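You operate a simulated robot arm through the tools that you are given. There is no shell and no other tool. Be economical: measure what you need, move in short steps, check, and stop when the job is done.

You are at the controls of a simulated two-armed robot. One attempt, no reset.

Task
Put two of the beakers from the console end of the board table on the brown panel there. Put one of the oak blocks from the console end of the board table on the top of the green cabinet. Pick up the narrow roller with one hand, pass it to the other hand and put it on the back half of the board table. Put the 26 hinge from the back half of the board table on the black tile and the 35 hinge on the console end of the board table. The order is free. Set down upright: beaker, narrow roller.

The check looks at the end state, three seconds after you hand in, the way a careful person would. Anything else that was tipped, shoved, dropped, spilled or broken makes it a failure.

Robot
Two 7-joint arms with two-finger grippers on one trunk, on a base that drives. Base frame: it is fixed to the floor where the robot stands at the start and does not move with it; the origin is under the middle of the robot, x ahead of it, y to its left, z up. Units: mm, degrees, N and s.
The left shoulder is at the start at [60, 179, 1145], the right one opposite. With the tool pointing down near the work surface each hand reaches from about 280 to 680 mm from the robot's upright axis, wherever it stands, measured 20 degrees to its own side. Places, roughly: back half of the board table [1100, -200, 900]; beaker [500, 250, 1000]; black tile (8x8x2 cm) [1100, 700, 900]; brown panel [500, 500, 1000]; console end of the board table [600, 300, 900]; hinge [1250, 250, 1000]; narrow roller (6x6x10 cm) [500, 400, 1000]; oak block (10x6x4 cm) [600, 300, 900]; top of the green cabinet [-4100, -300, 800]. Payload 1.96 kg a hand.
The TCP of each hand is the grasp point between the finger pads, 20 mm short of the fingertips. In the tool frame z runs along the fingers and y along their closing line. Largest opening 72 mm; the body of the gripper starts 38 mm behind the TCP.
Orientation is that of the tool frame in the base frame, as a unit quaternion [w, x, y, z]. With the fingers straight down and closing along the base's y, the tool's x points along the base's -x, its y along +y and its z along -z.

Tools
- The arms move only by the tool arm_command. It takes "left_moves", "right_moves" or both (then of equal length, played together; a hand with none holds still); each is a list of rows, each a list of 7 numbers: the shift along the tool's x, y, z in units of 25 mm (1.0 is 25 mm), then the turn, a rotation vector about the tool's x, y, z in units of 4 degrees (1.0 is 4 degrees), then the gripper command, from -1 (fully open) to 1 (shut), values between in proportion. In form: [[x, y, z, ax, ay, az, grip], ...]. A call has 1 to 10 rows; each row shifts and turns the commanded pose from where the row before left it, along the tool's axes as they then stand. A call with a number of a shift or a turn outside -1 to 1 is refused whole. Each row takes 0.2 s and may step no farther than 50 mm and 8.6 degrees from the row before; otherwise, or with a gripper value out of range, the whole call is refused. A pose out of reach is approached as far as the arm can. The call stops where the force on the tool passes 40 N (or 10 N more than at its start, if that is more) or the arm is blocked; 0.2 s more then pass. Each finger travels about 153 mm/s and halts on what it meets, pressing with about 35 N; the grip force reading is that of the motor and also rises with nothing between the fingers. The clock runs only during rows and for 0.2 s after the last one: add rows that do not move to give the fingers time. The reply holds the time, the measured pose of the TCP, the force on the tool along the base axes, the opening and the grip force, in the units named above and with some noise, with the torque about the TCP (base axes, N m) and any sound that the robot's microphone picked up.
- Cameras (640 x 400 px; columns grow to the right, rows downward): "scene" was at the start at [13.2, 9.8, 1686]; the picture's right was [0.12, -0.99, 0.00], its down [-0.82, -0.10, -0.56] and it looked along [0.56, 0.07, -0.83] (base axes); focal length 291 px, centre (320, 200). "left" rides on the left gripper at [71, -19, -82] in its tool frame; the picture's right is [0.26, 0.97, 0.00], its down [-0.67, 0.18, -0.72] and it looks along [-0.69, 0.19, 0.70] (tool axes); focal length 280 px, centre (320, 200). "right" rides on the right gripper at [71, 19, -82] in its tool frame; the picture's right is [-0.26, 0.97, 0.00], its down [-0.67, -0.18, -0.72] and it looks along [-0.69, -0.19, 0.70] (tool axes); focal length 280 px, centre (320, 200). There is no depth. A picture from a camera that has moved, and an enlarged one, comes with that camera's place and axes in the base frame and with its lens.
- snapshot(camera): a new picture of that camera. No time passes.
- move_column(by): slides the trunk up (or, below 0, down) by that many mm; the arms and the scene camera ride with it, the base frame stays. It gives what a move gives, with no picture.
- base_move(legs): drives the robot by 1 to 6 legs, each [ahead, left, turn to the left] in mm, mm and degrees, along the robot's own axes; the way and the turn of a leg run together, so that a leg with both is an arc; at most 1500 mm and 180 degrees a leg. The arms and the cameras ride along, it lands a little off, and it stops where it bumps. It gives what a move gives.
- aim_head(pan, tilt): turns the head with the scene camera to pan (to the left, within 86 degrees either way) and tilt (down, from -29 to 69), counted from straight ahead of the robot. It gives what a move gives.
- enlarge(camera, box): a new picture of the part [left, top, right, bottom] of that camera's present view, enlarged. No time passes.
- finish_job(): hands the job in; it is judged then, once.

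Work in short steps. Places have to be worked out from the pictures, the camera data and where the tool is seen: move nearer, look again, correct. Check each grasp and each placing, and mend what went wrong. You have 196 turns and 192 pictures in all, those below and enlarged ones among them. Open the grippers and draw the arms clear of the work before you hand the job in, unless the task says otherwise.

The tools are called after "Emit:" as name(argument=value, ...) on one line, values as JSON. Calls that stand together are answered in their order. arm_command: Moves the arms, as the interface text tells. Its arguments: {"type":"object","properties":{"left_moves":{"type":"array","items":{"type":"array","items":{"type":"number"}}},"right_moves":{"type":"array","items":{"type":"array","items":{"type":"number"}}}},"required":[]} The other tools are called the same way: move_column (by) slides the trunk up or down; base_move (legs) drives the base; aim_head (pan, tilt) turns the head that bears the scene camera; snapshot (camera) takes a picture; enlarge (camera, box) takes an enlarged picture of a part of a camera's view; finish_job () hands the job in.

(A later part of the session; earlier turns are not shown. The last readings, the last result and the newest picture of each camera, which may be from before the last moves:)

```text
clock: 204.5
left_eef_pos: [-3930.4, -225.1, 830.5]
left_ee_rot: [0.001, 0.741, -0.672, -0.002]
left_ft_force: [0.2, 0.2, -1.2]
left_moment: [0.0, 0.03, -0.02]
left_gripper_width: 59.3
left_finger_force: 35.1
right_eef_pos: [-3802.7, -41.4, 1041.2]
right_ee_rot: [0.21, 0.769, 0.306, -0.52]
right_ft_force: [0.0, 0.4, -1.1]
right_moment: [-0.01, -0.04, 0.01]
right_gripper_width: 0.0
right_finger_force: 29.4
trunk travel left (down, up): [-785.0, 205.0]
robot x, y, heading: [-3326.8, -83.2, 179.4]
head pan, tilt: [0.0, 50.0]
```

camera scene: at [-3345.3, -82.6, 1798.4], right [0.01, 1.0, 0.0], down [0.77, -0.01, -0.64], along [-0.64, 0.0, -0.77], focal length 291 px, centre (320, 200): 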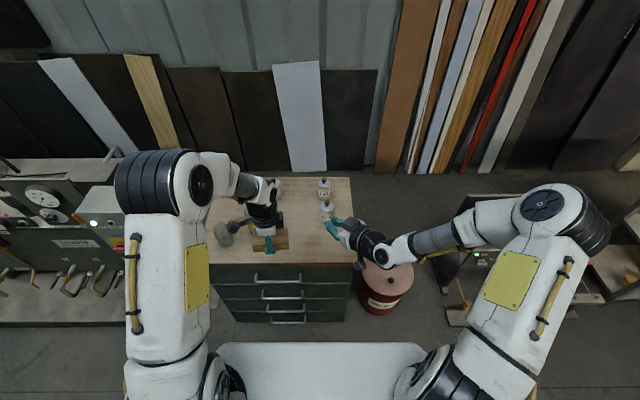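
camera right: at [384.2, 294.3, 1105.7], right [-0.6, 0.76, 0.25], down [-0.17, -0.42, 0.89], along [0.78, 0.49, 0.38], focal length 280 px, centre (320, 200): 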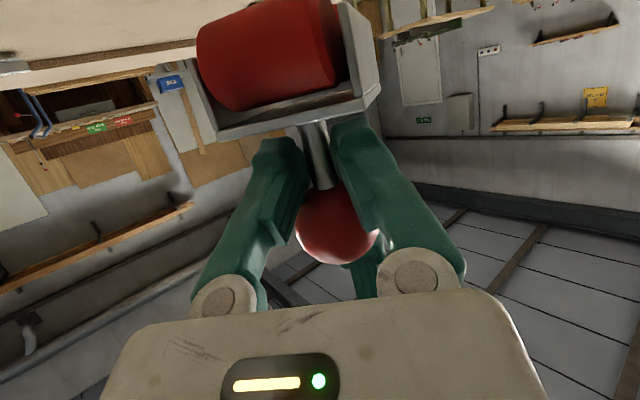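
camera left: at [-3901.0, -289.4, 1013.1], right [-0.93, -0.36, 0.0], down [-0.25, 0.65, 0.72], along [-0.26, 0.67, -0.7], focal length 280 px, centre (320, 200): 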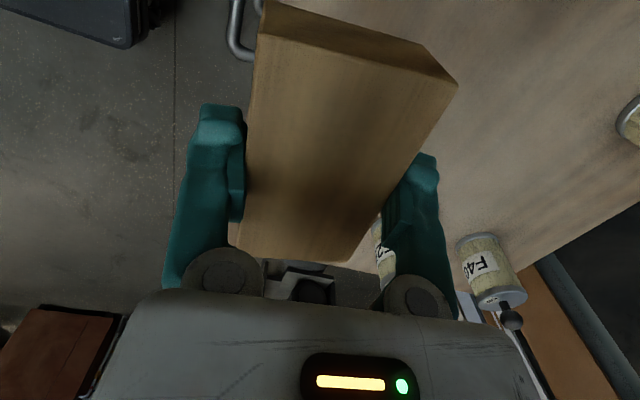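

Now small steps down until contact.

Emit:
arm_command(left_moves=[[0, 0, 0.12, 0, 0, 0, 1], [0, 0, 0.12, 0, 0, 0, 1], [0, 0, 0, 0, 0, 0, 1]])

Emit:
snapshot(camera="left")

```text
clock: 205.3
left_eef_pos: [-3930.4, -226.8, 824.8]
left_ee_rot: [0.002, 0.74, -0.672, -0.002]
left_ft_force: [-0.9, -0.1, -1.9]
left_moment: [-0.02, 0.02, -0.04]
left_gripper_width: 59.4
left_finger_force: 35.3
left hand out of reach, approached as far as the arm can: row 1
right_eef_pos: [-3802.2, -41.6, 1040.2]
right_ee_rot: [0.209, 0.77, 0.306, -0.52]
right_ft_force: [-0.2, -0.1, -0.1]
right_moment: [0.05, 0.01, -0.02]
right_gripper_width: 0.0
right_finger_force: 30.1
trunk travel left (down, up): [-785.0, 205.0]
robot x, y, heading: [-3327.0, -87.7, 179.8]
head pan, tilt: [0.0, 50.0]
```

```text
72 pictures are left
camera left: at [-3902.2, -293.9, 906.0], right [-0.93, -0.36, 0.01], down [-0.24, 0.65, 0.72], along [-0.26, 0.67, -0.7], focal length 280 px, centre (320, 200)
```

left: 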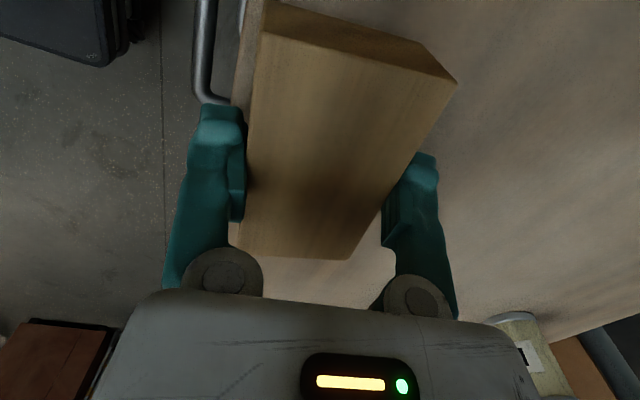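

I use the trunk for the last bit: down 12 mm.

Emit:
move_column(by=-10)

```text
clock: 205.9
left_eef_pos: [-3929.3, -225.6, 814.6]
left_ee_rot: [0.002, 0.741, -0.672, -0.003]
left_ft_force: [0.4, -0.3, -0.8]
left_moment: [-0.01, 0.03, -0.01]
left_gripper_width: 59.4
left_finger_force: 35.3
right_eef_pos: [-3802.2, -41.9, 1029.6]
right_ee_rot: [0.209, 0.77, 0.305, -0.52]
right_ft_force: [0.1, 0.2, 0.0]
right_moment: [0.0, 0.0, 0.03]
right_gripper_width: 0.0
right_finger_force: 29.6
trunk travel left (down, up): [-775.0, 215.0]
robot x, y, heading: [-3328.5, -85.1, 179.7]
head pan, tilt: [0.0, 50.0]
```

Emit:
move_column(by=-8)

Emit:
move_column(by=-6)

Emit:
snapshot(camera="left")

```text
clock: 206.4
left_eef_pos: [-3929.8, -226.4, 811.7]
left_ee_rot: [0.005, 0.741, -0.671, -0.005]
left_ft_force: [-2.4, -1.2, 31.8]
left_moment: [0.23, 1.0, 0.15]
left_gripper_width: 59.5
left_finger_force: 35.1
right_eef_pos: [-3797.8, -42.2, 1024.2]
right_ee_rot: [0.209, 0.768, 0.306, -0.522]
right_ft_force: [-0.1, -0.1, -1.2]
right_moment: [0.01, -0.01, 0.01]
right_gripper_width: 0.0
right_finger_force: 29.6
trunk travel left (down, up): [-767.0, 223.0]
robot x, y, heading: [-3330.7, -84.6, 179.8]
head pan, tilt: [0.0, 50.0]
```

```text
clock: 206.8
left_eef_pos: [-3931.1, -225.3, 808.0]
left_ee_rot: [0.005, 0.741, -0.671, -0.005]
left_ft_force: [9.8, 0.5, 23.2]
left_moment: [-0.15, -0.05, 0.08]
left_gripper_width: 60.6
left_finger_force: 35.1
right_eef_pos: [-3799.7, -40.9, 1019.9]
right_ee_rot: [0.208, 0.769, 0.305, -0.521]
right_ft_force: [-1.1, -0.9, -0.1]
right_moment: [0.01, 0.02, 0.0]
right_gripper_width: 0.1
right_finger_force: 29.9
trunk travel left (down, up): [-763.0, 227.0]
robot x, y, heading: [-3326.7, -85.6, 179.5]
head pan, tilt: [0.0, 50.0]
stopped: the force on the tool passed its limit at 53 N (the readings are from after the stop); the commanded pose is now the measured one
```

```text
71 pictures are left
camera left: at [-3902.5, -293.7, 889.2], right [-0.93, -0.36, 0.01], down [-0.24, 0.65, 0.72], along [-0.26, 0.67, -0.7], focal length 280 px, centre (320, 200)
```

left: 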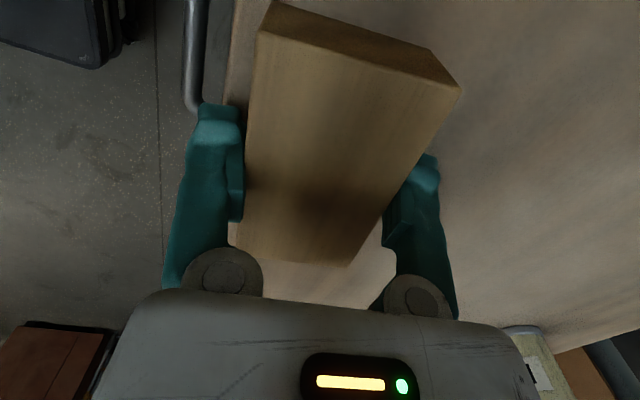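

Contact made. Open, then lift with the trunk/arm.

Emit:
arm_command(left_moves=[[0, 0, 0, 0, 0, 0, -1], [0, 0, 0, 0, 0, 0, -1], [0, 0, -0.3, 0, 0, 0, -1], [0, 0, -0.6, 0, 0, 0, -1], [0, 0, -1, 0, 0, 0, -1], [0, 0, -1, 0, 0, 0, -1], [0, 0, -1, 0, 0, 0, -1]])

Emit:
snapshot(camera="left")

Emit:
enlarge(camera="scene", box=[180, 140, 380, 280])

```text
clock: 208.4
left_eef_pos: [-3928.1, -225.5, 904.2]
left_ee_rot: [0.003, 0.742, -0.671, -0.003]
left_ft_force: [-1.1, -0.8, 0.0]
left_moment: [-0.01, -0.02, 0.01]
left_gripper_width: 72.0
left_finger_force: 0.0
right_eef_pos: [-3801.7, -40.9, 1018.1]
right_ee_rot: [0.209, 0.77, 0.305, -0.52]
right_ft_force: [-0.9, -0.4, -0.6]
right_moment: [0.0, -0.01, 0.0]
right_gripper_width: 0.0
right_finger_force: 29.9
trunk travel left (down, up): [-763.0, 227.0]
robot x, y, heading: [-3329.2, -82.4, 179.8]
head pan, tilt: [0.0, 50.0]
```

```text
70 pictures are left
camera left: at [-3901.8, -294.1, 985.5], right [-0.93, -0.36, 0.01], down [-0.24, 0.65, 0.72], along [-0.26, 0.67, -0.7], focal length 280 px, centre (320, 200)
```

left: 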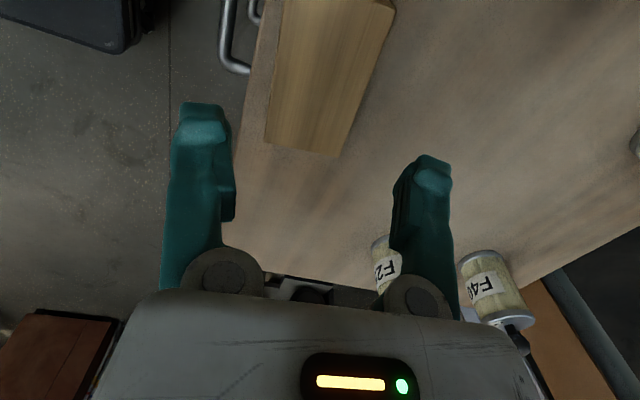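

```text
2.86 times, centred on (280, 210) of scene
camera zoom: at [-3343.8, -82.5, 1666.5], right [0.01, 1.0, 0.0], down [0.77, -0.01, -0.64], along [-0.64, 0.0, -0.77], focal length 832 px, centre (434, 171)
```

zoom: 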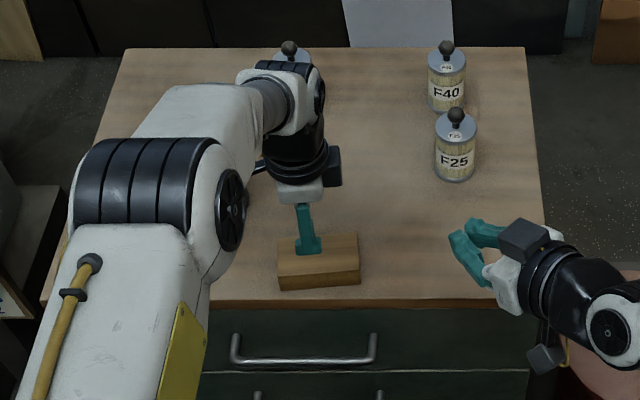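

The block stands on the cabinet. I raise the trunk, then drive back the way I came: back off, strafe left, then reverse toward the roller's area.

Emit:
move_column(by=130)

Emit:
base_move(legs=[[-490, 0, 0], [0, 1500, 0], [0, 1500, 0], [0, 100, 0.5]])

```text
clock: 210.0
left_eef_pos: [-3929.5, -224.7, 1033.5]
left_ee_rot: [0.002, 0.741, -0.671, -0.003]
left_ft_force: [-0.3, -0.2, -0.2]
left_moment: [0.01, 0.02, -0.02]
left_gripper_width: 72.1
left_finger_force: 0.1
right_eef_pos: [-3800.7, -42.0, 1148.6]
right_ee_rot: [0.209, 0.77, 0.306, -0.52]
right_ft_force: [0.7, 0.1, 0.7]
right_moment: [-0.02, -0.03, 0.0]
right_gripper_width: 0.0
right_finger_force: 29.8
trunk travel left (down, up): [-893.0, 97.0]
robot x, y, heading: [-3328.9, -82.9, 179.6]
head pan, tilt: [0.0, 50.0]
```

```text
clock: 227.8
left_eef_pos: [-3438.2, -3338.1, 1034.4]
left_ee_rot: [0.004, 0.746, -0.666, -0.002]
left_ft_force: [0.0, -0.3, 0.7]
left_moment: [0.01, 0.02, 0.0]
left_gripper_width: 72.2
left_finger_force: 0.0
right_eef_pos: [-3312.0, -3152.3, 1147.9]
right_ee_rot: [0.213, 0.768, 0.311, -0.518]
right_ft_force: [0.0, 0.0, 0.0]
right_moment: [-0.02, 0.02, 0.0]
right_gripper_width: 0.0
right_finger_force: 29.5
trunk travel left (down, up): [-893.0, 97.0]
robot x, y, heading: [-2838.8, -3189.2, -179.8]
head pan, tilt: [0.0, 50.0]
```

Now reverse to x≈−300, then turn right 90° to face +y.

Emit:
base_move(legs=[[-1400, 0, 0], [-1140, 0, 0], [0, 0, -90]])

Emit:
aim_head(pan=-45, tilt=50)

Emit:
snapshot(camera="scene")

```text
clock: 238.3
left_eef_pos: [-1254.6, -3293.9, 1034.7]
left_ee_rot: [-0.001, 0.768, -0.64, -0.012]
left_ft_force: [-0.7, 0.5, 0.2]
left_moment: [0.03, -0.01, -0.03]
left_gripper_width: 72.0
left_finger_force: 0.1
right_eef_pos: [-1141.3, -3105.6, 1154.3]
right_ee_rot: [0.223, 0.754, 0.346, -0.511]
right_ft_force: [-0.2, 0.1, 0.1]
right_moment: [-0.01, -0.02, -0.02]
right_gripper_width: 0.0
right_finger_force: 29.3
trunk travel left (down, up): [-893.0, 97.0]
robot x, y, heading: [-674.3, -3088.3, -175.5]
head pan, tilt: [0.0, 50.0]
stopped in leg 2: the robot was blocked; the commanded pose is now the measured one
```

```text
clock: 239.4
left_eef_pos: [-1256.5, -3293.8, 1033.6]
left_ee_rot: [-0.002, 0.767, -0.641, -0.012]
left_ft_force: [0.2, 0.2, 0.0]
left_moment: [-0.05, 0.01, 0.02]
left_gripper_width: 72.1
left_finger_force: 0.1
right_eef_pos: [-1143.3, -3103.4, 1152.4]
right_ee_rot: [0.221, 0.756, 0.344, -0.511]
right_ft_force: [-0.4, -0.3, 0.0]
right_moment: [0.03, -0.03, 0.01]
right_gripper_width: 0.0
right_finger_force: 29.4
trunk travel left (down, up): [-893.0, 97.0]
robot x, y, heading: [-675.1, -3086.8, -176.0]
head pan, tilt: [-45.0, 50.0]
```

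```text
68 pictures are left
camera scene: at [-660.6, -3061.9, 1797.5], right [0.65, 0.76, 0.01], down [0.58, -0.49, -0.66], along [-0.49, 0.43, -0.75], focal length 291 px, centre (320, 200)
```

scene: 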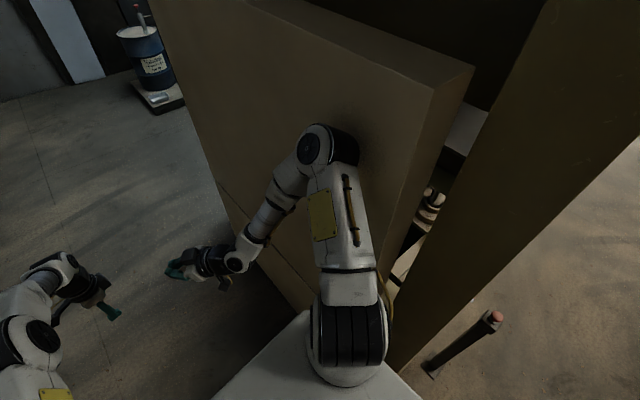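

The right elbow touched the press end panel (fixed machine). I strafe left (−y) 250 mm to clear, straighten, then continue backward.

Emit:
base_move(legs=[[0, 250, 0], [0, 0, -4.2], [-400, 0, 0]])

```text
clock: 243.8
left_eef_pos: [-853.1, -3479.3, 1033.9]
left_ee_rot: [0.003, 0.744, -0.668, -0.003]
left_ft_force: [0.5, -0.3, 0.7]
left_moment: [-0.02, -0.01, -0.02]
left_gripper_width: 72.1
left_finger_force: 0.1
right_eef_pos: [-727.7, -3295.2, 1148.3]
right_ee_rot: [0.211, 0.768, 0.31, -0.519]
right_ft_force: [0.3, -1.1, 0.4]
right_moment: [0.0, 0.02, -0.03]
right_gripper_width: 0.0
right_finger_force: 29.1
trunk travel left (down, up): [-893.0, 97.0]
robot x, y, heading: [-251.2, -3332.9, -179.8]
head pan, tilt: [-45.0, 50.0]
```

Clear. Turn to face +y, then strafe right (+x) 650 mm, and look at the floor.

Emit:
base_move(legs=[[0, 0, -90], [0, -650, 0]])

Emit:
aim_head(pan=-5, tilt=50)

Emit:
snapshot(camera="scene")

```text
clock: 251.1
left_eef_pos: [220.2, -2719.5, 1032.6]
left_ee_rot: [0.0, -0.068, 0.998, 0.005]
left_ft_force: [-1.1, 0.3, 0.0]
left_moment: [0.0, -0.02, 0.02]
left_gripper_width: 71.8
left_finger_force: 0.1
right_eef_pos: [408.1, -2839.4, 1149.6]
right_ee_rot: [-0.21, 0.767, -0.312, -0.52]
right_ft_force: [-0.9, 0.8, -0.6]
right_moment: [0.01, 0.01, 0.0]
right_gripper_width: 0.0
right_finger_force: 29.9
trunk travel left (down, up): [-893.0, 97.0]
robot x, y, heading: [388.5, -3314.8, 91.8]
head pan, tilt: [-45.0, 50.0]
```

```text
clock: 252.2
left_eef_pos: [221.6, -2718.0, 1033.9]
left_ee_rot: [0.001, -0.067, 0.998, 0.003]
left_ft_force: [-1.0, -0.4, 0.1]
left_moment: [-0.02, 0.0, 0.02]
left_gripper_width: 72.1
left_finger_force: 0.0
right_eef_pos: [409.4, -2838.8, 1149.0]
right_ee_rot: [-0.211, 0.767, -0.313, -0.519]
right_ft_force: [0.0, -0.2, 0.4]
right_moment: [-0.04, 0.0, 0.03]
right_gripper_width: 0.0
right_finger_force: 30.0
trunk travel left (down, up): [-893.0, 97.0]
robot x, y, heading: [382.6, -3310.4, 91.5]
head pan, tilt: [-5.0, 50.0]
```

```text
67 pictures are left
camera scene: at [392.6, -3294.6, 1796.5], right [1.0, -0.06, 0.0], down [-0.04, -0.76, -0.64], along [0.04, 0.64, -0.77], focal length 291 px, centre (320, 200)
```

scene: 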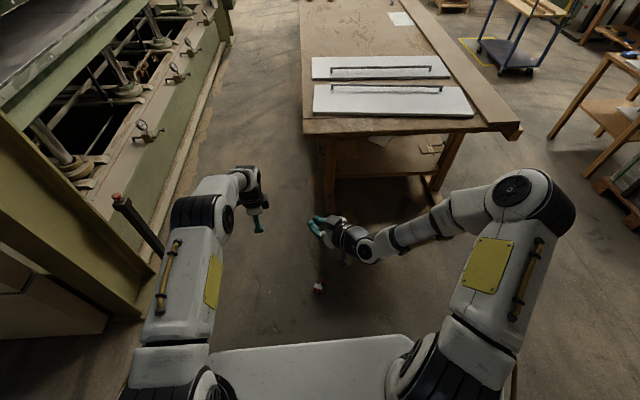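

Roller at ≈(439,−2530). I zoom to see its pose, then approach.

Emit:
base_move(legs=[[270, 90, -1.5]])

Emit:
aim_head(pan=-15, tilt=68)

Emit:
snapshot(camera="scene")

```text
clock: 254.2
left_eef_pos: [137.3, -2445.1, 1033.3]
left_ee_rot: [0.0, -0.056, 0.998, 0.005]
left_ft_force: [-0.6, -0.3, 0.1]
left_moment: [0.01, -0.02, 0.03]
left_gripper_width: 71.9
left_finger_force: 0.1
right_eef_pos: [322.9, -2570.0, 1149.5]
right_ee_rot: [-0.217, 0.763, -0.321, -0.517]
right_ft_force: [-0.5, 0.4, -0.5]
right_moment: [0.0, 0.06, 0.0]
right_gripper_width: 0.0
right_finger_force: 29.9
trunk travel left (down, up): [-893.0, 97.0]
robot x, y, heading: [287.8, -3044.8, 90.9]
head pan, tilt: [-5.0, 50.0]
```

```text
clock: 255.0
left_eef_pos: [138.2, -2445.1, 1033.1]
left_ee_rot: [-0.001, -0.057, 0.998, 0.004]
left_ft_force: [-0.9, 0.6, 0.1]
left_moment: [-0.04, -0.02, 0.01]
left_gripper_width: 72.1
left_finger_force: 0.1
right_eef_pos: [322.8, -2569.6, 1149.6]
right_ee_rot: [-0.216, 0.763, -0.32, -0.517]
right_ft_force: [0.0, 0.7, -0.7]
right_moment: [-0.02, -0.02, -0.02]
right_gripper_width: 0.0
right_finger_force: 30.0
trunk travel left (down, up): [-893.0, 97.0]
robot x, y, heading: [288.9, -3041.0, 90.9]
head pan, tilt: [-15.0, 68.0]
```

```text
66 pictures are left
camera scene: at [305.9, -3045.1, 1775.4], right [0.97, -0.25, 0.0], down [-0.23, -0.9, -0.37], along [0.09, 0.36, -0.93], focal length 291 px, centre (320, 200)
```

scene: 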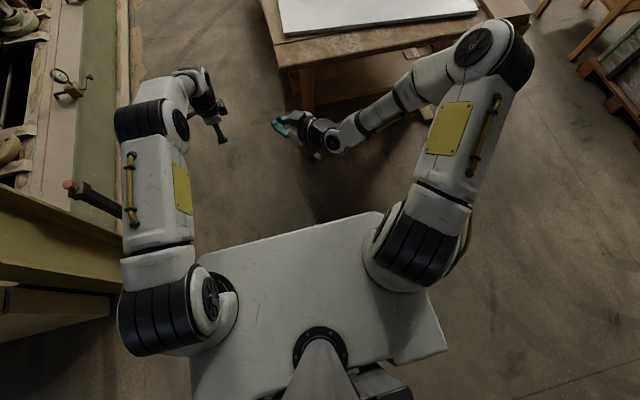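

I untilt the right hand back to vertical (fingers open) before lowering.

Emit:
arm_command(right_moves=[[0, 0, 0, 0, 1, 0, -1], [0, 0, 0, 0, 1, 0, -1], [0, 0, 0, 0, 1, 0, -1], [0, 0, 0, 0, 1, 0, -1], [0, 0, 0, 0, 1, 0, -1], [0, 0, 0, 0, 1, 0, -1], [0, 0, 0, 0, 1, 0, -1], [0, 0, 0, 0, 1, 0, -1], [0, 0, 0, 0, 1, 0, -1], [0, 0, 0, 0, 1, 0, -1]])

Emit:
arm_command(right_moves=[[0, 0, 0, 0, 1, 0, -1], [0, 0, 0, 0, 1, 0, -1], [0, 0, 0, 0, 1, 0, -1], [0, 0, 0, 0, 1, 0, -1], [0, 0, 0, 0, 1, 0, -1], [0, 0, 0, 0, 1, 0, -1], [0, 0, 0, 0, 1, 0, -1], [0, 0, 0, 0, 0, 1, -1], [0, 0, 0, 0, 0, 1, -1], [0, 0, 0, 0, 0, 1, -1]])

Emit:
arm_command(right_moves=[[0, 0, 0, 0, 0, 1, -1], [0, 0, 0, 0, 0, 1, -1], [0, 0, 0, 0, 0, 1, -1], [0, 0, 0, 0, 0, 1, -1], [0, 0, 0, 0, 0, 1, -1], [0, 0, 0, 0, 0, 1, -1], [0, 0, 0, 0, 0, 1, -1], [0, 0, 0, 0, 0, 1, -1]])

Emit:
move_column(by=-600)

Emit:
aim_head(pan=-15, tilt=60)

Emit:
snapshot(camera="scene")

Emit:
snapshot(camera="right")

```text
clock: 257.2
left_eef_pos: [138.9, -2443.5, 1033.5]
left_ee_rot: [0.0, -0.056, 0.998, 0.004]
left_ft_force: [-0.2, -0.9, -0.5]
left_moment: [0.02, 0.01, 0.04]
left_gripper_width: 71.9
left_finger_force: 0.2
right_eef_pos: [323.9, -2569.9, 1148.6]
right_ee_rot: [-0.093, 0.894, -0.375, -0.225]
right_ft_force: [0.4, -0.1, 0.9]
right_moment: [0.01, 0.02, -0.03]
right_gripper_width: 72.2
right_finger_force: 0.1
trunk travel left (down, up): [-893.0, 97.0]
robot x, y, heading: [289.2, -3042.5, 90.5]
head pan, tilt: [-15.0, 68.0]
```

```text
clock: 259.4
left_eef_pos: [137.7, -2445.6, 1032.9]
left_ee_rot: [0.001, -0.056, 0.998, 0.005]
left_ft_force: [0.2, -0.1, -0.1]
left_moment: [-0.01, 0.01, -0.03]
left_gripper_width: 72.0
left_finger_force: 0.0
right_eef_pos: [323.5, -2568.7, 1149.2]
right_ee_rot: [0.001, 0.876, -0.482, -0.002]
right_ft_force: [0.2, -0.5, -0.1]
right_moment: [-0.04, 0.0, 0.01]
right_gripper_width: 72.1
right_finger_force: 0.1
trunk travel left (down, up): [-893.0, 97.0]
robot x, y, heading: [285.9, -3042.5, 90.5]
head pan, tilt: [-15.0, 68.0]
```

```text
clock: 261.2
left_eef_pos: [138.6, -2444.2, 1033.8]
left_ee_rot: [0.0, -0.057, 0.998, 0.004]
left_ft_force: [-0.2, 0.7, 0.9]
left_moment: [0.01, -0.02, 0.02]
left_gripper_width: 71.9
left_finger_force: 0.1
right_eef_pos: [323.1, -2568.9, 1149.8]
right_ee_rot: [0.0, 0.711, -0.704, -0.003]
right_ft_force: [0.2, -0.3, -0.4]
right_moment: [0.0, 0.0, -0.01]
right_gripper_width: 72.5
right_finger_force: 0.1
trunk travel left (down, up): [-893.0, 97.0]
robot x, y, heading: [291.1, -3042.0, 90.3]
head pan, tilt: [-15.0, 68.0]
```

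```text
refused: -600 is not a number from -400 to 400
```

```text
clock: 261.9
left_eef_pos: [137.5, -2444.1, 1033.3]
left_ee_rot: [-0.001, -0.056, 0.998, 0.004]
left_ft_force: [0.0, -0.4, 0.5]
left_moment: [-0.03, -0.01, 0.01]
left_gripper_width: 71.9
left_finger_force: 0.1
right_eef_pos: [322.6, -2570.2, 1149.0]
right_ee_rot: [0.001, 0.71, -0.704, -0.001]
right_ft_force: [-0.7, 0.1, 0.0]
right_moment: [-0.05, -0.03, 0.02]
right_gripper_width: 71.7
right_finger_force: 0.1
trunk travel left (down, up): [-893.0, 97.0]
robot x, y, heading: [290.2, -3040.3, 90.7]
head pan, tilt: [-15.0, 60.0]
```

```text
65 pictures are left
camera scene: at [308.5, -3036.5, 1783.9], right [0.97, -0.25, 0.0], down [-0.22, -0.84, -0.5], along [0.13, 0.48, -0.87], focal length 291 px, centre (320, 200)
```

scene: 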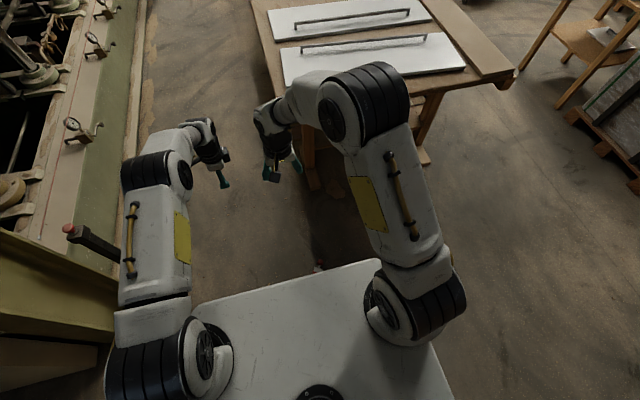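

```text
64 pictures are left
camera right: at [303.5, -2640.9, 1231.4], right [-0.97, 0.25, 0.0], down [0.18, 0.67, 0.72], along [0.18, 0.69, -0.7], focal length 280 px, centre (320, 200)
```

right: 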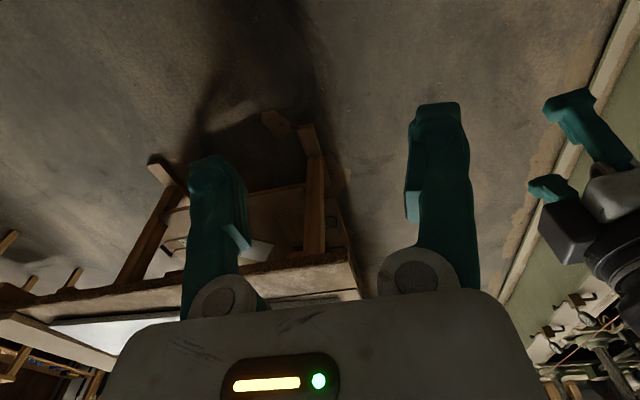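

Right hand is vertical. Lower the trunk 400, then 180 more, and move the right hand +x toward above the roller.

Emit:
move_column(by=-400)

Emit:
arm_command(right_moves=[[0, -0.9, 0, 0, 0, 0.5, -1], [0, -0.9, 0, 0, 0, 0.5, -1], [0, -0.9, 0, 0, 0, 0.5, -1], [0, -0.9, 0, 0, 0, 0.5, -1]])

Emit:
move_column(by=-200)

Emit:
snapshot(camera="right")

Emit:
snapshot(camera="scene")

```text
clock: 265.7
left_eef_pos: [138.5, -2444.6, 632.9]
left_ee_rot: [-0.001, -0.057, 0.998, 0.003]
left_ft_force: [-0.7, -0.6, 0.4]
left_moment: [-0.01, 0.01, -0.01]
left_gripper_width: 72.1
left_finger_force: 0.0
right_eef_pos: [323.1, -2569.7, 748.8]
right_ee_rot: [0.001, 0.71, -0.704, -0.003]
right_ft_force: [-0.2, -0.1, -0.1]
right_moment: [0.02, 0.01, 0.0]
right_gripper_width: 72.3
right_finger_force: 0.1
trunk travel left (down, up): [-493.0, 497.0]
robot x, y, heading: [289.1, -3043.1, 90.2]
head pan, tilt: [-15.0, 60.0]
```

```text
clock: 266.7
left_eef_pos: [138.7, -2444.2, 633.9]
left_ee_rot: [0.0, -0.056, 0.998, 0.005]
left_ft_force: [-0.7, 1.0, 0.0]
left_moment: [0.0, -0.02, 0.0]
left_gripper_width: 72.1
left_finger_force: 0.1
right_eef_pos: [413.1, -2574.5, 749.3]
right_ee_rot: [0.0, -0.659, 0.752, 0.002]
right_ft_force: [-0.8, 0.0, 0.2]
right_moment: [0.01, -0.01, 0.01]
right_gripper_width: 72.0
right_finger_force: 0.1
trunk travel left (down, up): [-493.0, 497.0]
robot x, y, heading: [287.6, -3040.5, 90.9]
head pan, tilt: [-15.0, 60.0]
```

```text
clock: 268.9
left_eef_pos: [139.3, -2444.2, 434.0]
left_ee_rot: [-0.001, -0.056, 0.998, 0.004]
left_ft_force: [0.7, 0.2, 0.1]
left_moment: [-0.01, -0.02, 0.0]
left_gripper_width: 71.9
left_finger_force: 0.0
right_eef_pos: [411.8, -2573.7, 550.3]
right_ee_rot: [-0.001, -0.66, 0.751, 0.001]
right_ft_force: [0.0, -0.5, 0.7]
right_moment: [0.03, -0.01, -0.01]
right_gripper_width: 72.0
right_finger_force: 0.1
trunk travel left (down, up): [-293.0, 697.0]
robot x, y, heading: [289.5, -3042.9, 90.2]
head pan, tilt: [-15.0, 60.0]
```

```text
63 pictures are left
camera right: at [383.3, -2642.2, 632.8], right [-0.92, 0.39, 0.0], down [0.27, 0.64, 0.72], along [0.27, 0.66, -0.7], focal length 280 px, centre (320, 200)
```

right: 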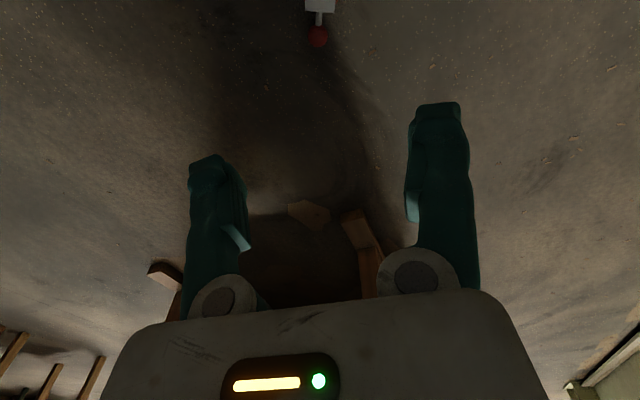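

```text
62 pictures are left
camera scene: at [308.6, -3036.7, 1184.0], right [0.97, -0.25, 0.0], down [-0.22, -0.84, -0.5], along [0.13, 0.48, -0.87], focal length 291 px, centre (320, 200)
```

scene: 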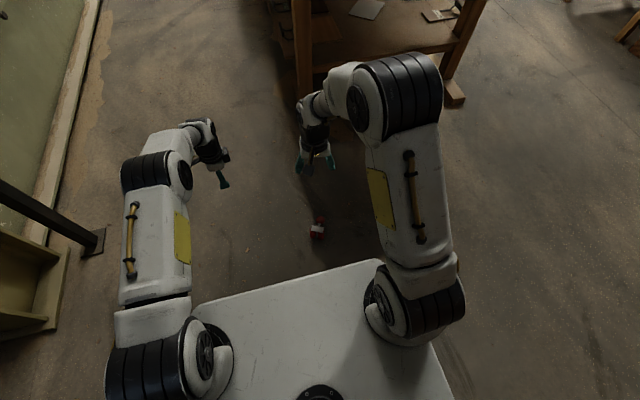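

The roller's axis runs along the picture's vertical: a≈(.39,.92). I yaw 15.6° more, move over the stem (≈(435,−2513)), and lower the trunk 250.

Emit:
arm_command(right_moves=[[0, 0, 0, 0, 0, 1, -1], [0, 0, 0, 0, 0, 1, -1], [0, 0, 0, 0, 0, 1, -1], [0, 0, 0, 0, 0, 0.9, -1], [-0.65, 0.02, 0, 0, 0, 0, -1], [-0.65, 0.02, 0, 0, 0, 0, -1], [-0.65, 0.02, 0, 0, 0, 0, -1], [-0.65, 0, 0, 0, 0, 0, -1]])

Emit:
move_column(by=-250)

Emit:
arm_command(right_moves=[[0, 0, 1, 0, 0, 0, -1], [0, 0, 1, 0, 0, 0, -1], [0, 0, 1, 0, 0, 0, -1], [0, 0, 1, 0, 0, 0, -1], [0, 0, 1, 0, 0, 0, -1]])

Emit:
snapshot(camera="right")

```text
clock: 270.7
left_eef_pos: [138.2, -2444.4, 432.6]
left_ee_rot: [0.0, -0.057, 0.998, 0.004]
left_ft_force: [0.0, -0.1, 0.0]
left_moment: [0.0, 0.01, 0.0]
left_gripper_width: 72.0
left_finger_force: 0.0
right_eef_pos: [436.2, -2512.0, 550.8]
right_ee_rot: [-0.001, -0.551, 0.834, 0.001]
right_ft_force: [0.6, 0.7, -0.2]
right_moment: [-0.03, -0.01, 0.03]
right_gripper_width: 72.0
right_finger_force: 0.1
trunk travel left (down, up): [-293.0, 697.0]
robot x, y, heading: [289.6, -3040.2, 90.7]
head pan, tilt: [-15.0, 60.0]
```

```text
clock: 273.2
left_eef_pos: [137.6, -2444.2, 184.2]
left_ee_rot: [0.0, -0.057, 0.998, 0.005]
left_ft_force: [-0.6, 0.6, 0.8]
left_moment: [0.04, 0.0, -0.03]
left_gripper_width: 72.1
left_finger_force: 0.1
right_eef_pos: [437.7, -2513.1, 300.0]
right_ee_rot: [-0.001, -0.551, 0.835, 0.002]
right_ft_force: [0.6, -0.2, -0.4]
right_moment: [0.02, 0.01, -0.02]
right_gripper_width: 72.2
right_finger_force: 0.0
trunk travel left (down, up): [-43.0, 947.0]
robot x, y, heading: [288.9, -3042.2, 90.3]
head pan, tilt: [-15.0, 60.0]
```

```text
clock: 274.4
left_eef_pos: [138.8, -2445.0, 184.2]
left_ee_rot: [0.0, -0.057, 0.998, 0.004]
left_ft_force: [0.4, -0.2, -0.5]
left_moment: [0.02, -0.01, -0.01]
left_gripper_width: 71.7
left_finger_force: 0.2
right_eef_pos: [435.8, -2512.0, 176.1]
right_ee_rot: [0.0, -0.551, 0.835, 0.002]
right_ft_force: [0.3, 0.4, 0.0]
right_moment: [0.0, -0.01, 0.02]
right_gripper_width: 72.1
right_finger_force: 0.0
trunk travel left (down, up): [-43.0, 947.0]
robot x, y, heading: [288.7, -3043.8, 90.4]
head pan, tilt: [-15.0, 60.0]
```

```text
61 pictures are left
camera right: at [389.9, -2569.9, 258.5], right [-0.79, 0.62, 0.0], down [0.44, 0.55, 0.72], along [0.44, 0.56, -0.7], focal length 280 px, centre (320, 200)
```

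right: 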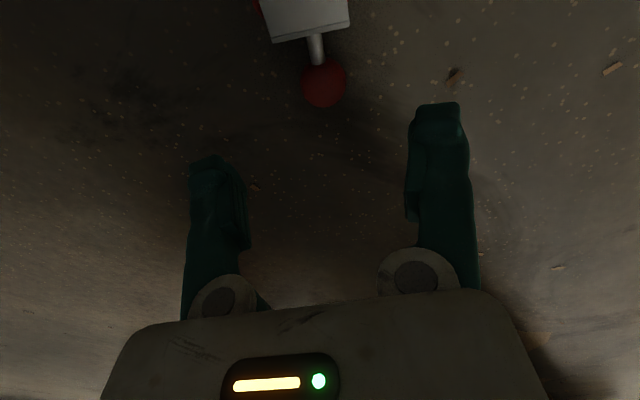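

Stem is at ≈(436,−2514) under the TCP. Descend to z≈32.

Emit:
arm_command(right_moves=[[0.1, 0, 1, 0, 0, 0, -1], [0, 0, 1, 0, 0, 0, -1], [0, 0, 1, 0, 0, 0, -1], [0, 0, 1, 0, 0, 0, -1], [0, 0, 1, 0, 0, 0, -1], [0, 0, 0.5, 0, 0, 0, -1], [0, 0, 0.2, 0, 0, 0, -1]])

Emit:
snapshot(camera="right")

```text
clock: 276.0
left_eef_pos: [137.9, -2445.3, 182.8]
left_ee_rot: [-0.001, -0.056, 0.998, 0.004]
left_ft_force: [-0.4, 0.2, 0.4]
left_moment: [-0.01, 0.04, 0.01]
left_gripper_width: 71.7
left_finger_force: 0.0
right_eef_pos: [435.2, -2514.1, 32.6]
right_ee_rot: [-0.001, -0.552, 0.834, 0.001]
right_ft_force: [0.3, -0.6, 0.4]
right_moment: [-0.02, -0.03, 0.0]
right_gripper_width: 72.0
right_finger_force: 0.0
trunk travel left (down, up): [-43.0, 947.0]
robot x, y, heading: [290.5, -3038.2, 90.4]
head pan, tilt: [-15.0, 60.0]
```

```text
60 pictures are left
camera right: at [388.5, -2571.7, 115.4], right [-0.78, 0.62, 0.0], down [0.44, 0.55, 0.72], along [0.44, 0.56, -0.7], focal length 280 px, centre (320, 200)
```

right: 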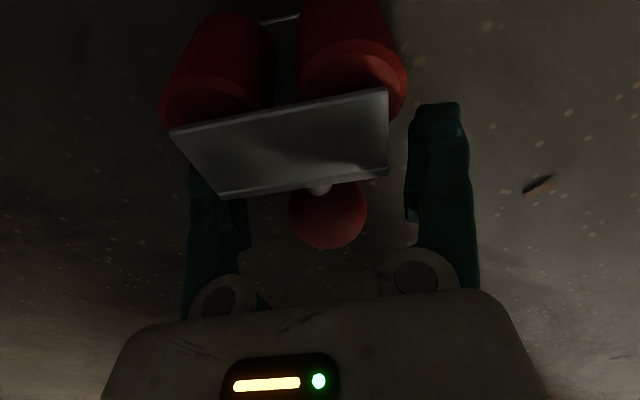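

Fingers are around the stem between the plate and the ball. I lower 6 mm more, nudge, and close.

Emit:
arm_command(right_moves=[[0.1, -0.15, 0.24, 0, 0, 0, -1], [0, 0, 0, 0, 0, 0, 0], [0, 0, 0, 0, 0, 0, 0.6], [0, 0, 0, 0, 0, 0, 1], [0, 0, 0, 0, 0, 0, 1], [0, 0, 0, 0, 0, 0, 1]])

Emit:
snapshot(camera="right")

```text
clock: 277.4
left_eef_pos: [137.5, -2444.7, 183.6]
left_ee_rot: [0.0, -0.057, 0.998, 0.004]
left_ft_force: [-0.2, 0.1, 0.4]
left_moment: [0.01, -0.05, 0.0]
left_gripper_width: 71.9
left_finger_force: 0.1
right_eef_pos: [436.2, -2519.0, 26.2]
right_ee_rot: [-0.001, -0.552, 0.834, 0.002]
right_ft_force: [0.5, -1.1, -0.1]
right_moment: [0.02, 0.02, -0.01]
right_gripper_width: 5.6
right_finger_force: 32.9
trunk travel left (down, up): [-43.0, 947.0]
robot x, y, heading: [293.9, -3043.4, 90.3]
head pan, tilt: [-15.0, 60.0]
```

```text
59 pictures are left
camera right: at [390.3, -2576.4, 108.8], right [-0.78, 0.62, 0.0], down [0.44, 0.55, 0.71], along [0.44, 0.56, -0.7], focal length 280 px, centre (320, 200)
```

right: 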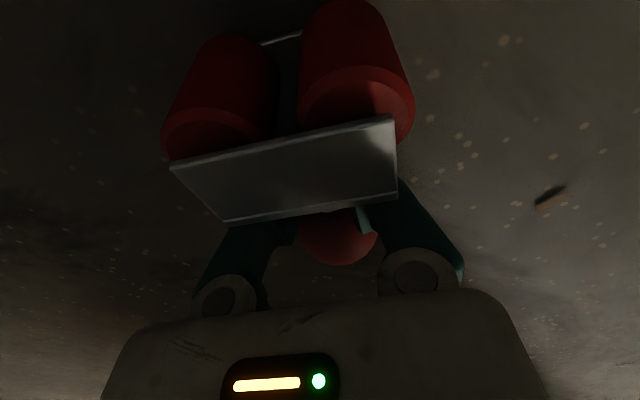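

Width 5.6 mm is less than the stem's 10 mm; I lift 40 mm and check whether it comes along.

Emit:
arm_command(right_moves=[[0, 0, -0.4, 0, 0, 0, 1], [0, 0, -0.6, 0, 0, 0, 1], [0, 0, -0.8, 0, 0, 0, 1], [0, 0, 0, 0, 0, 0, 1]])

Emit:
snapshot(camera="right")

Emit:
enlarge(camera="scene", box=[260, 80, 420, 200])

```text
clock: 278.4
left_eef_pos: [138.6, -2444.8, 183.7]
left_ee_rot: [0.0, -0.057, 0.998, 0.004]
left_ft_force: [-0.5, 1.0, -0.1]
left_moment: [0.02, 0.0, -0.01]
left_gripper_width: 72.1
left_finger_force: 0.0
right_eef_pos: [435.9, -2518.5, 71.3]
right_ee_rot: [-0.001, -0.552, 0.834, 0.002]
right_ft_force: [0.3, 0.7, -2.8]
right_moment: [0.01, -0.02, -0.02]
right_gripper_width: 6.1
right_finger_force: 33.2
trunk travel left (down, up): [-43.0, 947.0]
robot x, y, heading: [293.1, -3040.5, 90.5]
head pan, tilt: [-15.0, 60.0]
```

```text
58 pictures are left
camera right: at [390.6, -2576.3, 154.5], right [-0.79, 0.62, 0.0], down [0.44, 0.55, 0.71], along [0.44, 0.56, -0.7], focal length 280 px, centre (320, 200)
```

right: 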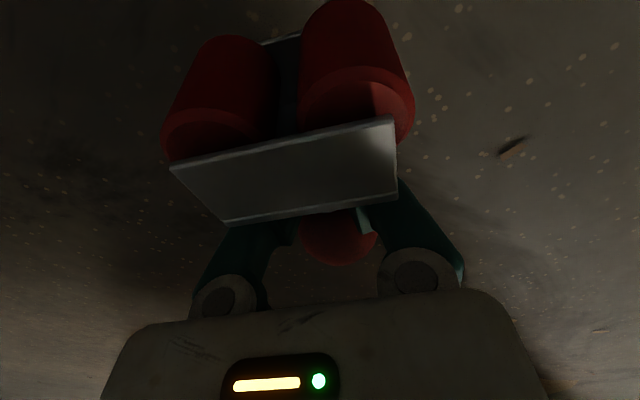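

```text
3.33 times, centred on (340, 140) of scene
camera zoom: at [308.6, -3036.5, 933.9], right [0.97, -0.25, 0.0], down [-0.22, -0.84, -0.5], along [0.13, 0.48, -0.87], focal length 970 px, centre (253, 400)
```

zoom: 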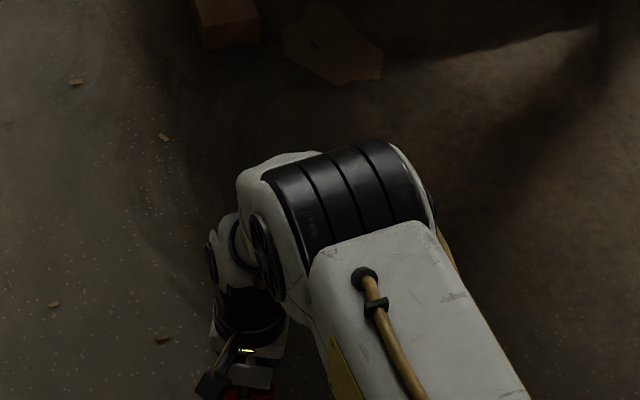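

The roller is held. I do the next pass here near the floor to limit risk: raise the trunk 150 mm, raise the right hand and yaw it to the left.

Emit:
move_column(by=150)

Emit:
arm_command(right_moves=[[0, 0, -0.7, 0, 0, -1, 1], [0, 0, -0.7, 0, 0, -1, 1], [0, 0, -0.7, 0, 0, -1, 1], [0, 0, -0.7, 0, 0, -1, 1], [0, 0, -0.7, 0, 0, -1, 1], [0, 0, -0.7, 0, 0, -1, 1], [0, 0, -0.7, 0, 0, -1, 1], [0, 0, -0.7, 0, 0, -1, 1], [0, 0, 0, 0, 0, -1, 1], [0, 0, 0, 0, 0, -1, 1]])

Emit:
arm_command(right_moves=[[0, 0, 0, 0, 0, -1, 1], [0, 0, 0, 0, 0, -1, 1], [0, 0, 0, 0, 0, -1, 1], [0, 0, 0, 0, 0, -1, 1], [0, 0, 0, 0, 0, -1, 1], [0, 0, 0, 0, 0, -1, 1], [0, 0, 0, 0, -1, 0, 1], [0, 0, 0, 0, -1, 0, 1], [0, 0, 0, 0, -1, 0, 1], [0, 0, 0, 0, -1, 0, 1]])

Emit:
snapshot(camera="right")

```text
clock: 280.2
left_eef_pos: [137.9, -2445.0, 333.1]
left_ee_rot: [0.0, -0.056, 0.998, 0.004]
left_ft_force: [-0.8, 0.1, -0.1]
left_moment: [0.02, 0.03, -0.01]
left_gripper_width: 72.2
left_finger_force: 0.1
right_eef_pos: [437.3, -2518.0, 221.8]
right_ee_rot: [-0.001, -0.551, 0.835, 0.001]
right_ft_force: [0.9, 1.0, -2.1]
right_moment: [0.04, 0.01, -0.01]
right_gripper_width: 6.0
right_finger_force: 32.4
trunk travel left (down, up): [-193.0, 797.0]
robot x, y, heading: [290.9, -3044.0, 90.5]
head pan, tilt: [-15.0, 60.0]
```

```text
clock: 282.4
left_eef_pos: [138.0, -2445.6, 333.3]
left_ee_rot: [0.0, -0.057, 0.998, 0.004]
left_ft_force: [-0.1, -0.4, -0.4]
left_moment: [0.02, 0.0, 0.0]
left_gripper_width: 72.0
left_finger_force: 0.1
right_eef_pos: [437.6, -2518.6, 361.2]
right_ee_rot: [0.0, 0.804, -0.595, -0.002]
right_ft_force: [0.8, 0.0, -3.1]
right_moment: [0.04, 0.03, -0.01]
right_gripper_width: 6.0
right_finger_force: 32.8
trunk travel left (down, up): [-193.0, 797.0]
robot x, y, heading: [285.9, -3044.6, 90.6]
head pan, tilt: [-15.0, 60.0]
```

```text
clock: 284.6
left_eef_pos: [139.6, -2444.9, 333.1]
left_ee_rot: [-0.001, -0.057, 0.998, 0.005]
left_ft_force: [1.3, 0.9, 0.8]
left_moment: [-0.02, -0.02, 0.04]
left_gripper_width: 72.0
left_finger_force: 0.1
right_eef_pos: [436.3, -2518.1, 361.9]
right_ee_rot: [-0.059, 0.9, -0.412, -0.129]
right_ft_force: [-0.2, -0.3, -3.5]
right_moment: [0.03, -0.01, -0.01]
right_gripper_width: 5.7
right_finger_force: 32.0
trunk travel left (down, up): [-193.0, 797.0]
robot x, y, heading: [287.8, -3038.8, 90.6]
head pan, tilt: [-15.0, 60.0]
```

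```text
56 pictures are left
camera right: at [481.1, -2599.8, 421.0], right [-0.89, -0.44, 0.08], down [-0.15, 0.46, 0.88], along [-0.42, 0.77, -0.48], focal length 280 px, centre (320, 200)
```

right: 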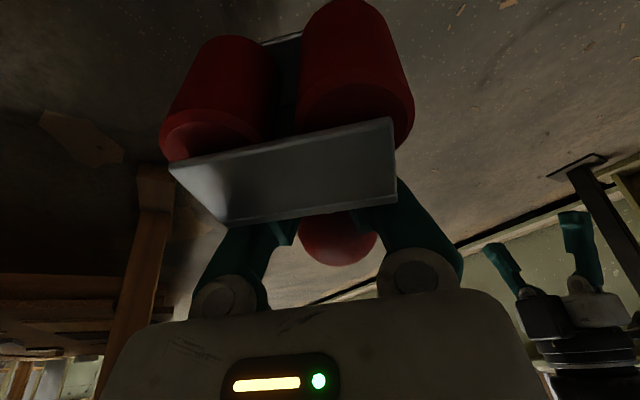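

Still held. Continue tilting to near horizontal.

Emit:
arm_command(right_moves=[[0, 0, 0, 0, -1, 0, 1], [0, 0, 0, 0, -1, 0, 1], [0, 0, 0, 0, -1, 0, 1], [0, 0, 0, 0, -1, 0, 1], [0, 0, 0, 0, -1, 0, 1], [0, 0, 0, 0, -1, 0, 1], [0, 0, 0, 0, -1, 0, 1], [0, 0, 0, 0, -1, 0, 1], [0, 0, 0, 0, -1, 0, 1]])

Emit:
arm_command(right_moves=[[0, 0, 0, 0, -1, 0, 1], [0, 0, 0, 0, -1, 0, 1], [0, 0, 0, 0, -1, 0, 1], [0, 0, 0, 0, -1, 0, 1], [0, 0, 0, 0, -1, 0, 1], [0, 0, 0, 0, -1, 0, 1], [0, 0, 0, 0, -0.5, 0, 1], [0, 0, 0, 0, 0, 0, 1]])

Emit:
aim_head(pan=-10, tilt=45)

Emit:
snapshot(camera="scene")

Emit:
snapshot(camera="left")

```text
clock: 286.6
left_eef_pos: [137.5, -2444.0, 332.8]
left_ee_rot: [0.0, -0.057, 0.998, 0.005]
left_ft_force: [-0.2, 0.6, 0.8]
left_moment: [0.01, 0.0, -0.01]
left_gripper_width: 71.7
left_finger_force: 0.0
right_eef_pos: [437.2, -2518.5, 360.9]
right_ee_rot: [-0.183, 0.816, -0.373, -0.402]
right_ft_force: [-0.5, -0.6, -1.9]
right_moment: [0.0, 0.0, 0.01]
right_gripper_width: 5.9
right_finger_force: 32.6
trunk travel left (down, up): [-193.0, 797.0]
robot x, y, heading: [290.5, -3037.2, 90.5]
head pan, tilt: [-15.0, 60.0]
```

```text
clock: 288.4
left_eef_pos: [137.4, -2444.3, 332.9]
left_ee_rot: [0.0, -0.056, 0.998, 0.004]
left_ft_force: [0.2, 0.1, 0.2]
left_moment: [0.01, 0.04, 0.0]
left_gripper_width: 71.9
left_finger_force: 0.0
right_eef_pos: [436.3, -2518.4, 361.6]
right_ee_rot: [-0.262, 0.706, -0.323, -0.574]
right_ft_force: [-0.4, -0.2, -2.5]
right_moment: [0.0, -0.01, 0.0]
right_gripper_width: 6.2
right_finger_force: 32.2
trunk travel left (down, up): [-193.0, 797.0]
robot x, y, heading: [288.6, -3041.4, 90.4]
head pan, tilt: [-15.0, 60.0]
```

```text
clock: 289.2
left_eef_pos: [138.2, -2444.6, 333.0]
left_ee_rot: [-0.001, -0.056, 0.998, 0.004]
left_ft_force: [-0.2, 0.1, -0.8]
left_moment: [-0.01, 0.0, -0.01]
left_gripper_width: 71.9
left_finger_force: 0.0
right_eef_pos: [437.4, -2518.0, 362.2]
right_ee_rot: [-0.262, 0.706, -0.324, -0.574]
right_ft_force: [-0.6, -0.3, -2.3]
right_moment: [0.03, -0.02, 0.01]
right_gripper_width: 6.0
right_finger_force: 33.1
trunk travel left (down, up): [-193.0, 797.0]
robot x, y, heading: [292.6, -3043.0, 90.7]
head pan, tilt: [-10.0, 45.0]
```

```text
55 pictures are left
camera scene: at [305.4, -3020.8, 1103.4], right [0.99, -0.17, 0.0], down [-0.12, -0.7, -0.71], along [0.12, 0.7, -0.71], focal length 291 px, centre (320, 200)
```

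scene: 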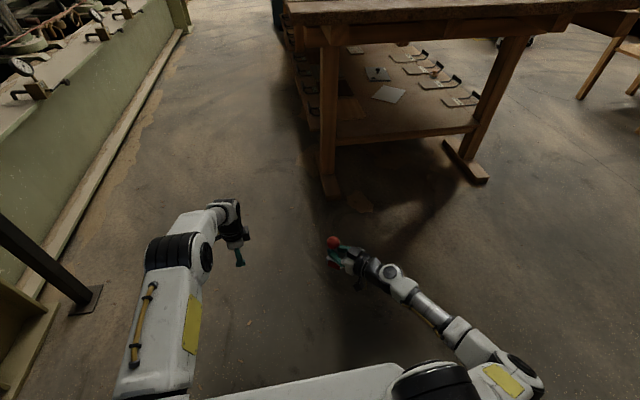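

```text
54 pictures are left
camera left: at [70.0, -2472.3, 414.9], right [-0.37, 0.93, 0.01], down [0.65, 0.25, 0.72], along [0.66, 0.27, -0.7], focal length 280 px, centre (320, 200)
```

left: 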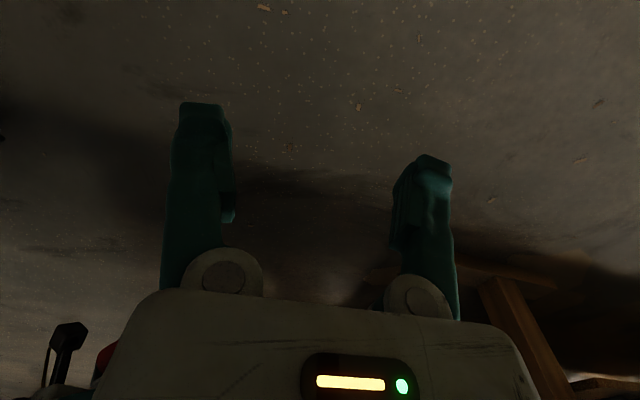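

Emit:
enlarge(camera="scene", box=[290, 210, 410, 300])

Emit:
snapshot(camera="right")

```text
4.44 times, centred on (350, 255) of scene
camera zoom: at [305.4, -3020.8, 1103.4], right [0.99, -0.17, 0.0], down [-0.12, -0.7, -0.71], along [0.12, 0.7, -0.71], focal length 1294 px, centre (187, -44)
```

zoom: 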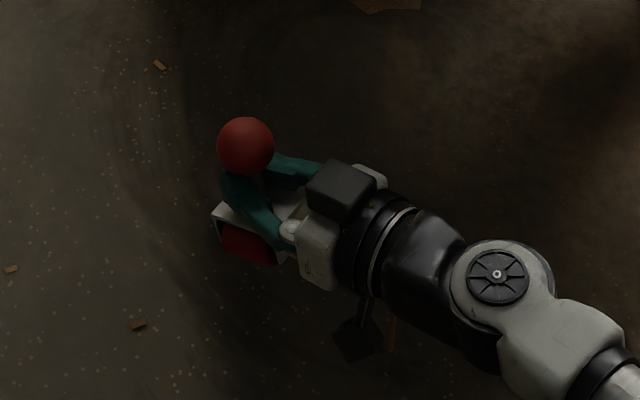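

```text
52 pictures are left
camera right: at [483.1, -2602.7, 310.1], right [-0.76, -0.59, 0.26], down [0.51, -0.3, 0.81], along [-0.4, 0.75, 0.53], focal length 280 px, centre (320, 200)
```

right: 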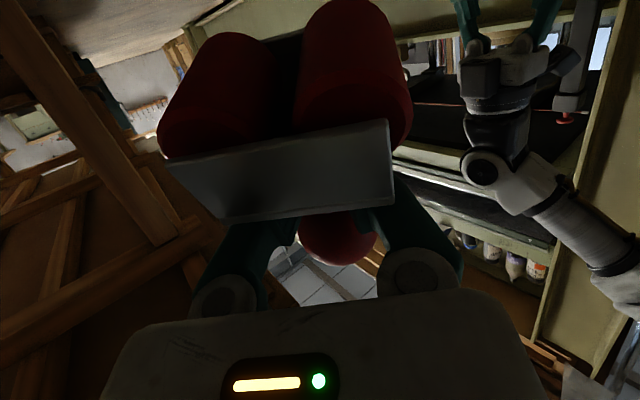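

Roller is upright in the right hand. I bring it to a more central place, while the left hand rises and yaws to match the approach direction.

Emit:
arm_command(right_moves=[[-0.03, 0.47, 0.147, 0, 0, 0, 1], [-0.03, 0.47, 0.147, 0, 0, 0, 1], [-0.03, 0.47, 0.147, 0, 0, 0, 1], [-0.03, 0.47, 0.147, 0, 0, 0, 1], [-0.03, 0.47, 0.147, 0, 0, 0, 1], [-0.03, 0.47, 0.147, 0, 0, 0, 1], [-0.03, 0.47, 0.147, 0, 0, 0, 1], [-0.03, 0.47, 0.147, 0, 0, 0, 1], [-0.03, 0.47, 0.147, 0, 0, 0, 1], [-0.03, 0.47, 0.147, 0, 0, 0, 1]], left_moves=[[0, 0, -0.7, 0, 0, -0.86, -0.3], [0, 0, -0.7, 0, 0, -0.86, -0.3], [0, 0, -0.7, 0, 0, -0.86, -0.3], [0, 0, -0.7, 0, 0, -0.86, -0.3], [0, 0, -0.7, 0, 0, -0.86, -0.3], [0, 0, -0.7, 0, 0, -0.86, -0.3], [0, 0, -0.7, 0, 0, -0.86, -0.3], [0, 0, -0.7, 0, 0, -0.86, -0.3], [0, 0, -0.7, 0, 0, -0.86, -0.3], [0, 0, -0.7, 0, 0, -0.86, -0.3]])

Emit:
enlarge(camera="scene", box=[220, 180, 400, 320])

```text
clock: 291.4
left_eef_pos: [132.6, -2436.9, 437.8]
left_ee_rot: [0.015, -0.214, 0.976, 0.031]
left_ft_force: [-0.5, 0.2, -0.4]
left_moment: [-0.02, -0.01, 0.01]
left_gripper_width: 47.0
left_finger_force: 0.1
left hand out of reach, approached as far as the arm can: row 4, 5, 7, 8, 9, 10
right_eef_pos: [324.4, -2565.8, 362.2]
right_ee_rot: [-0.261, 0.706, -0.322, -0.574]
right_ft_force: [-1.1, 0.3, -2.4]
right_moment: [0.0, -0.03, 0.0]
right_gripper_width: 6.0
right_finger_force: 32.5
trunk travel left (down, up): [-193.0, 797.0]
robot x, y, heading: [291.8, -3042.2, 90.5]
head pan, tilt: [-10.0, 45.0]
```

```text
2.86 times, centred on (310, 250) of scene
camera zoom: at [305.4, -3020.8, 1103.4], right [0.99, -0.17, 0.0], down [-0.12, -0.7, -0.71], along [0.12, 0.7, -0.71], focal length 832 px, centre (349, 57)
```

zoom: 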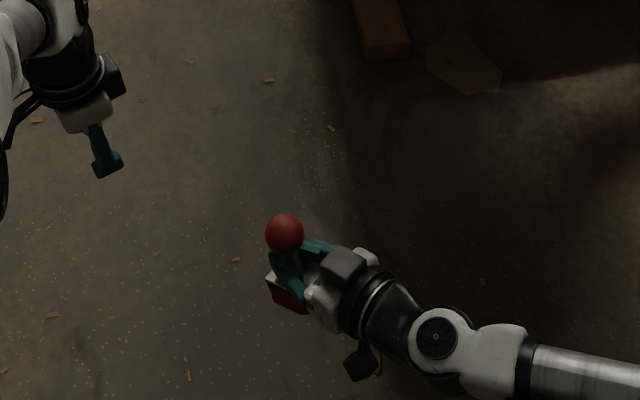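

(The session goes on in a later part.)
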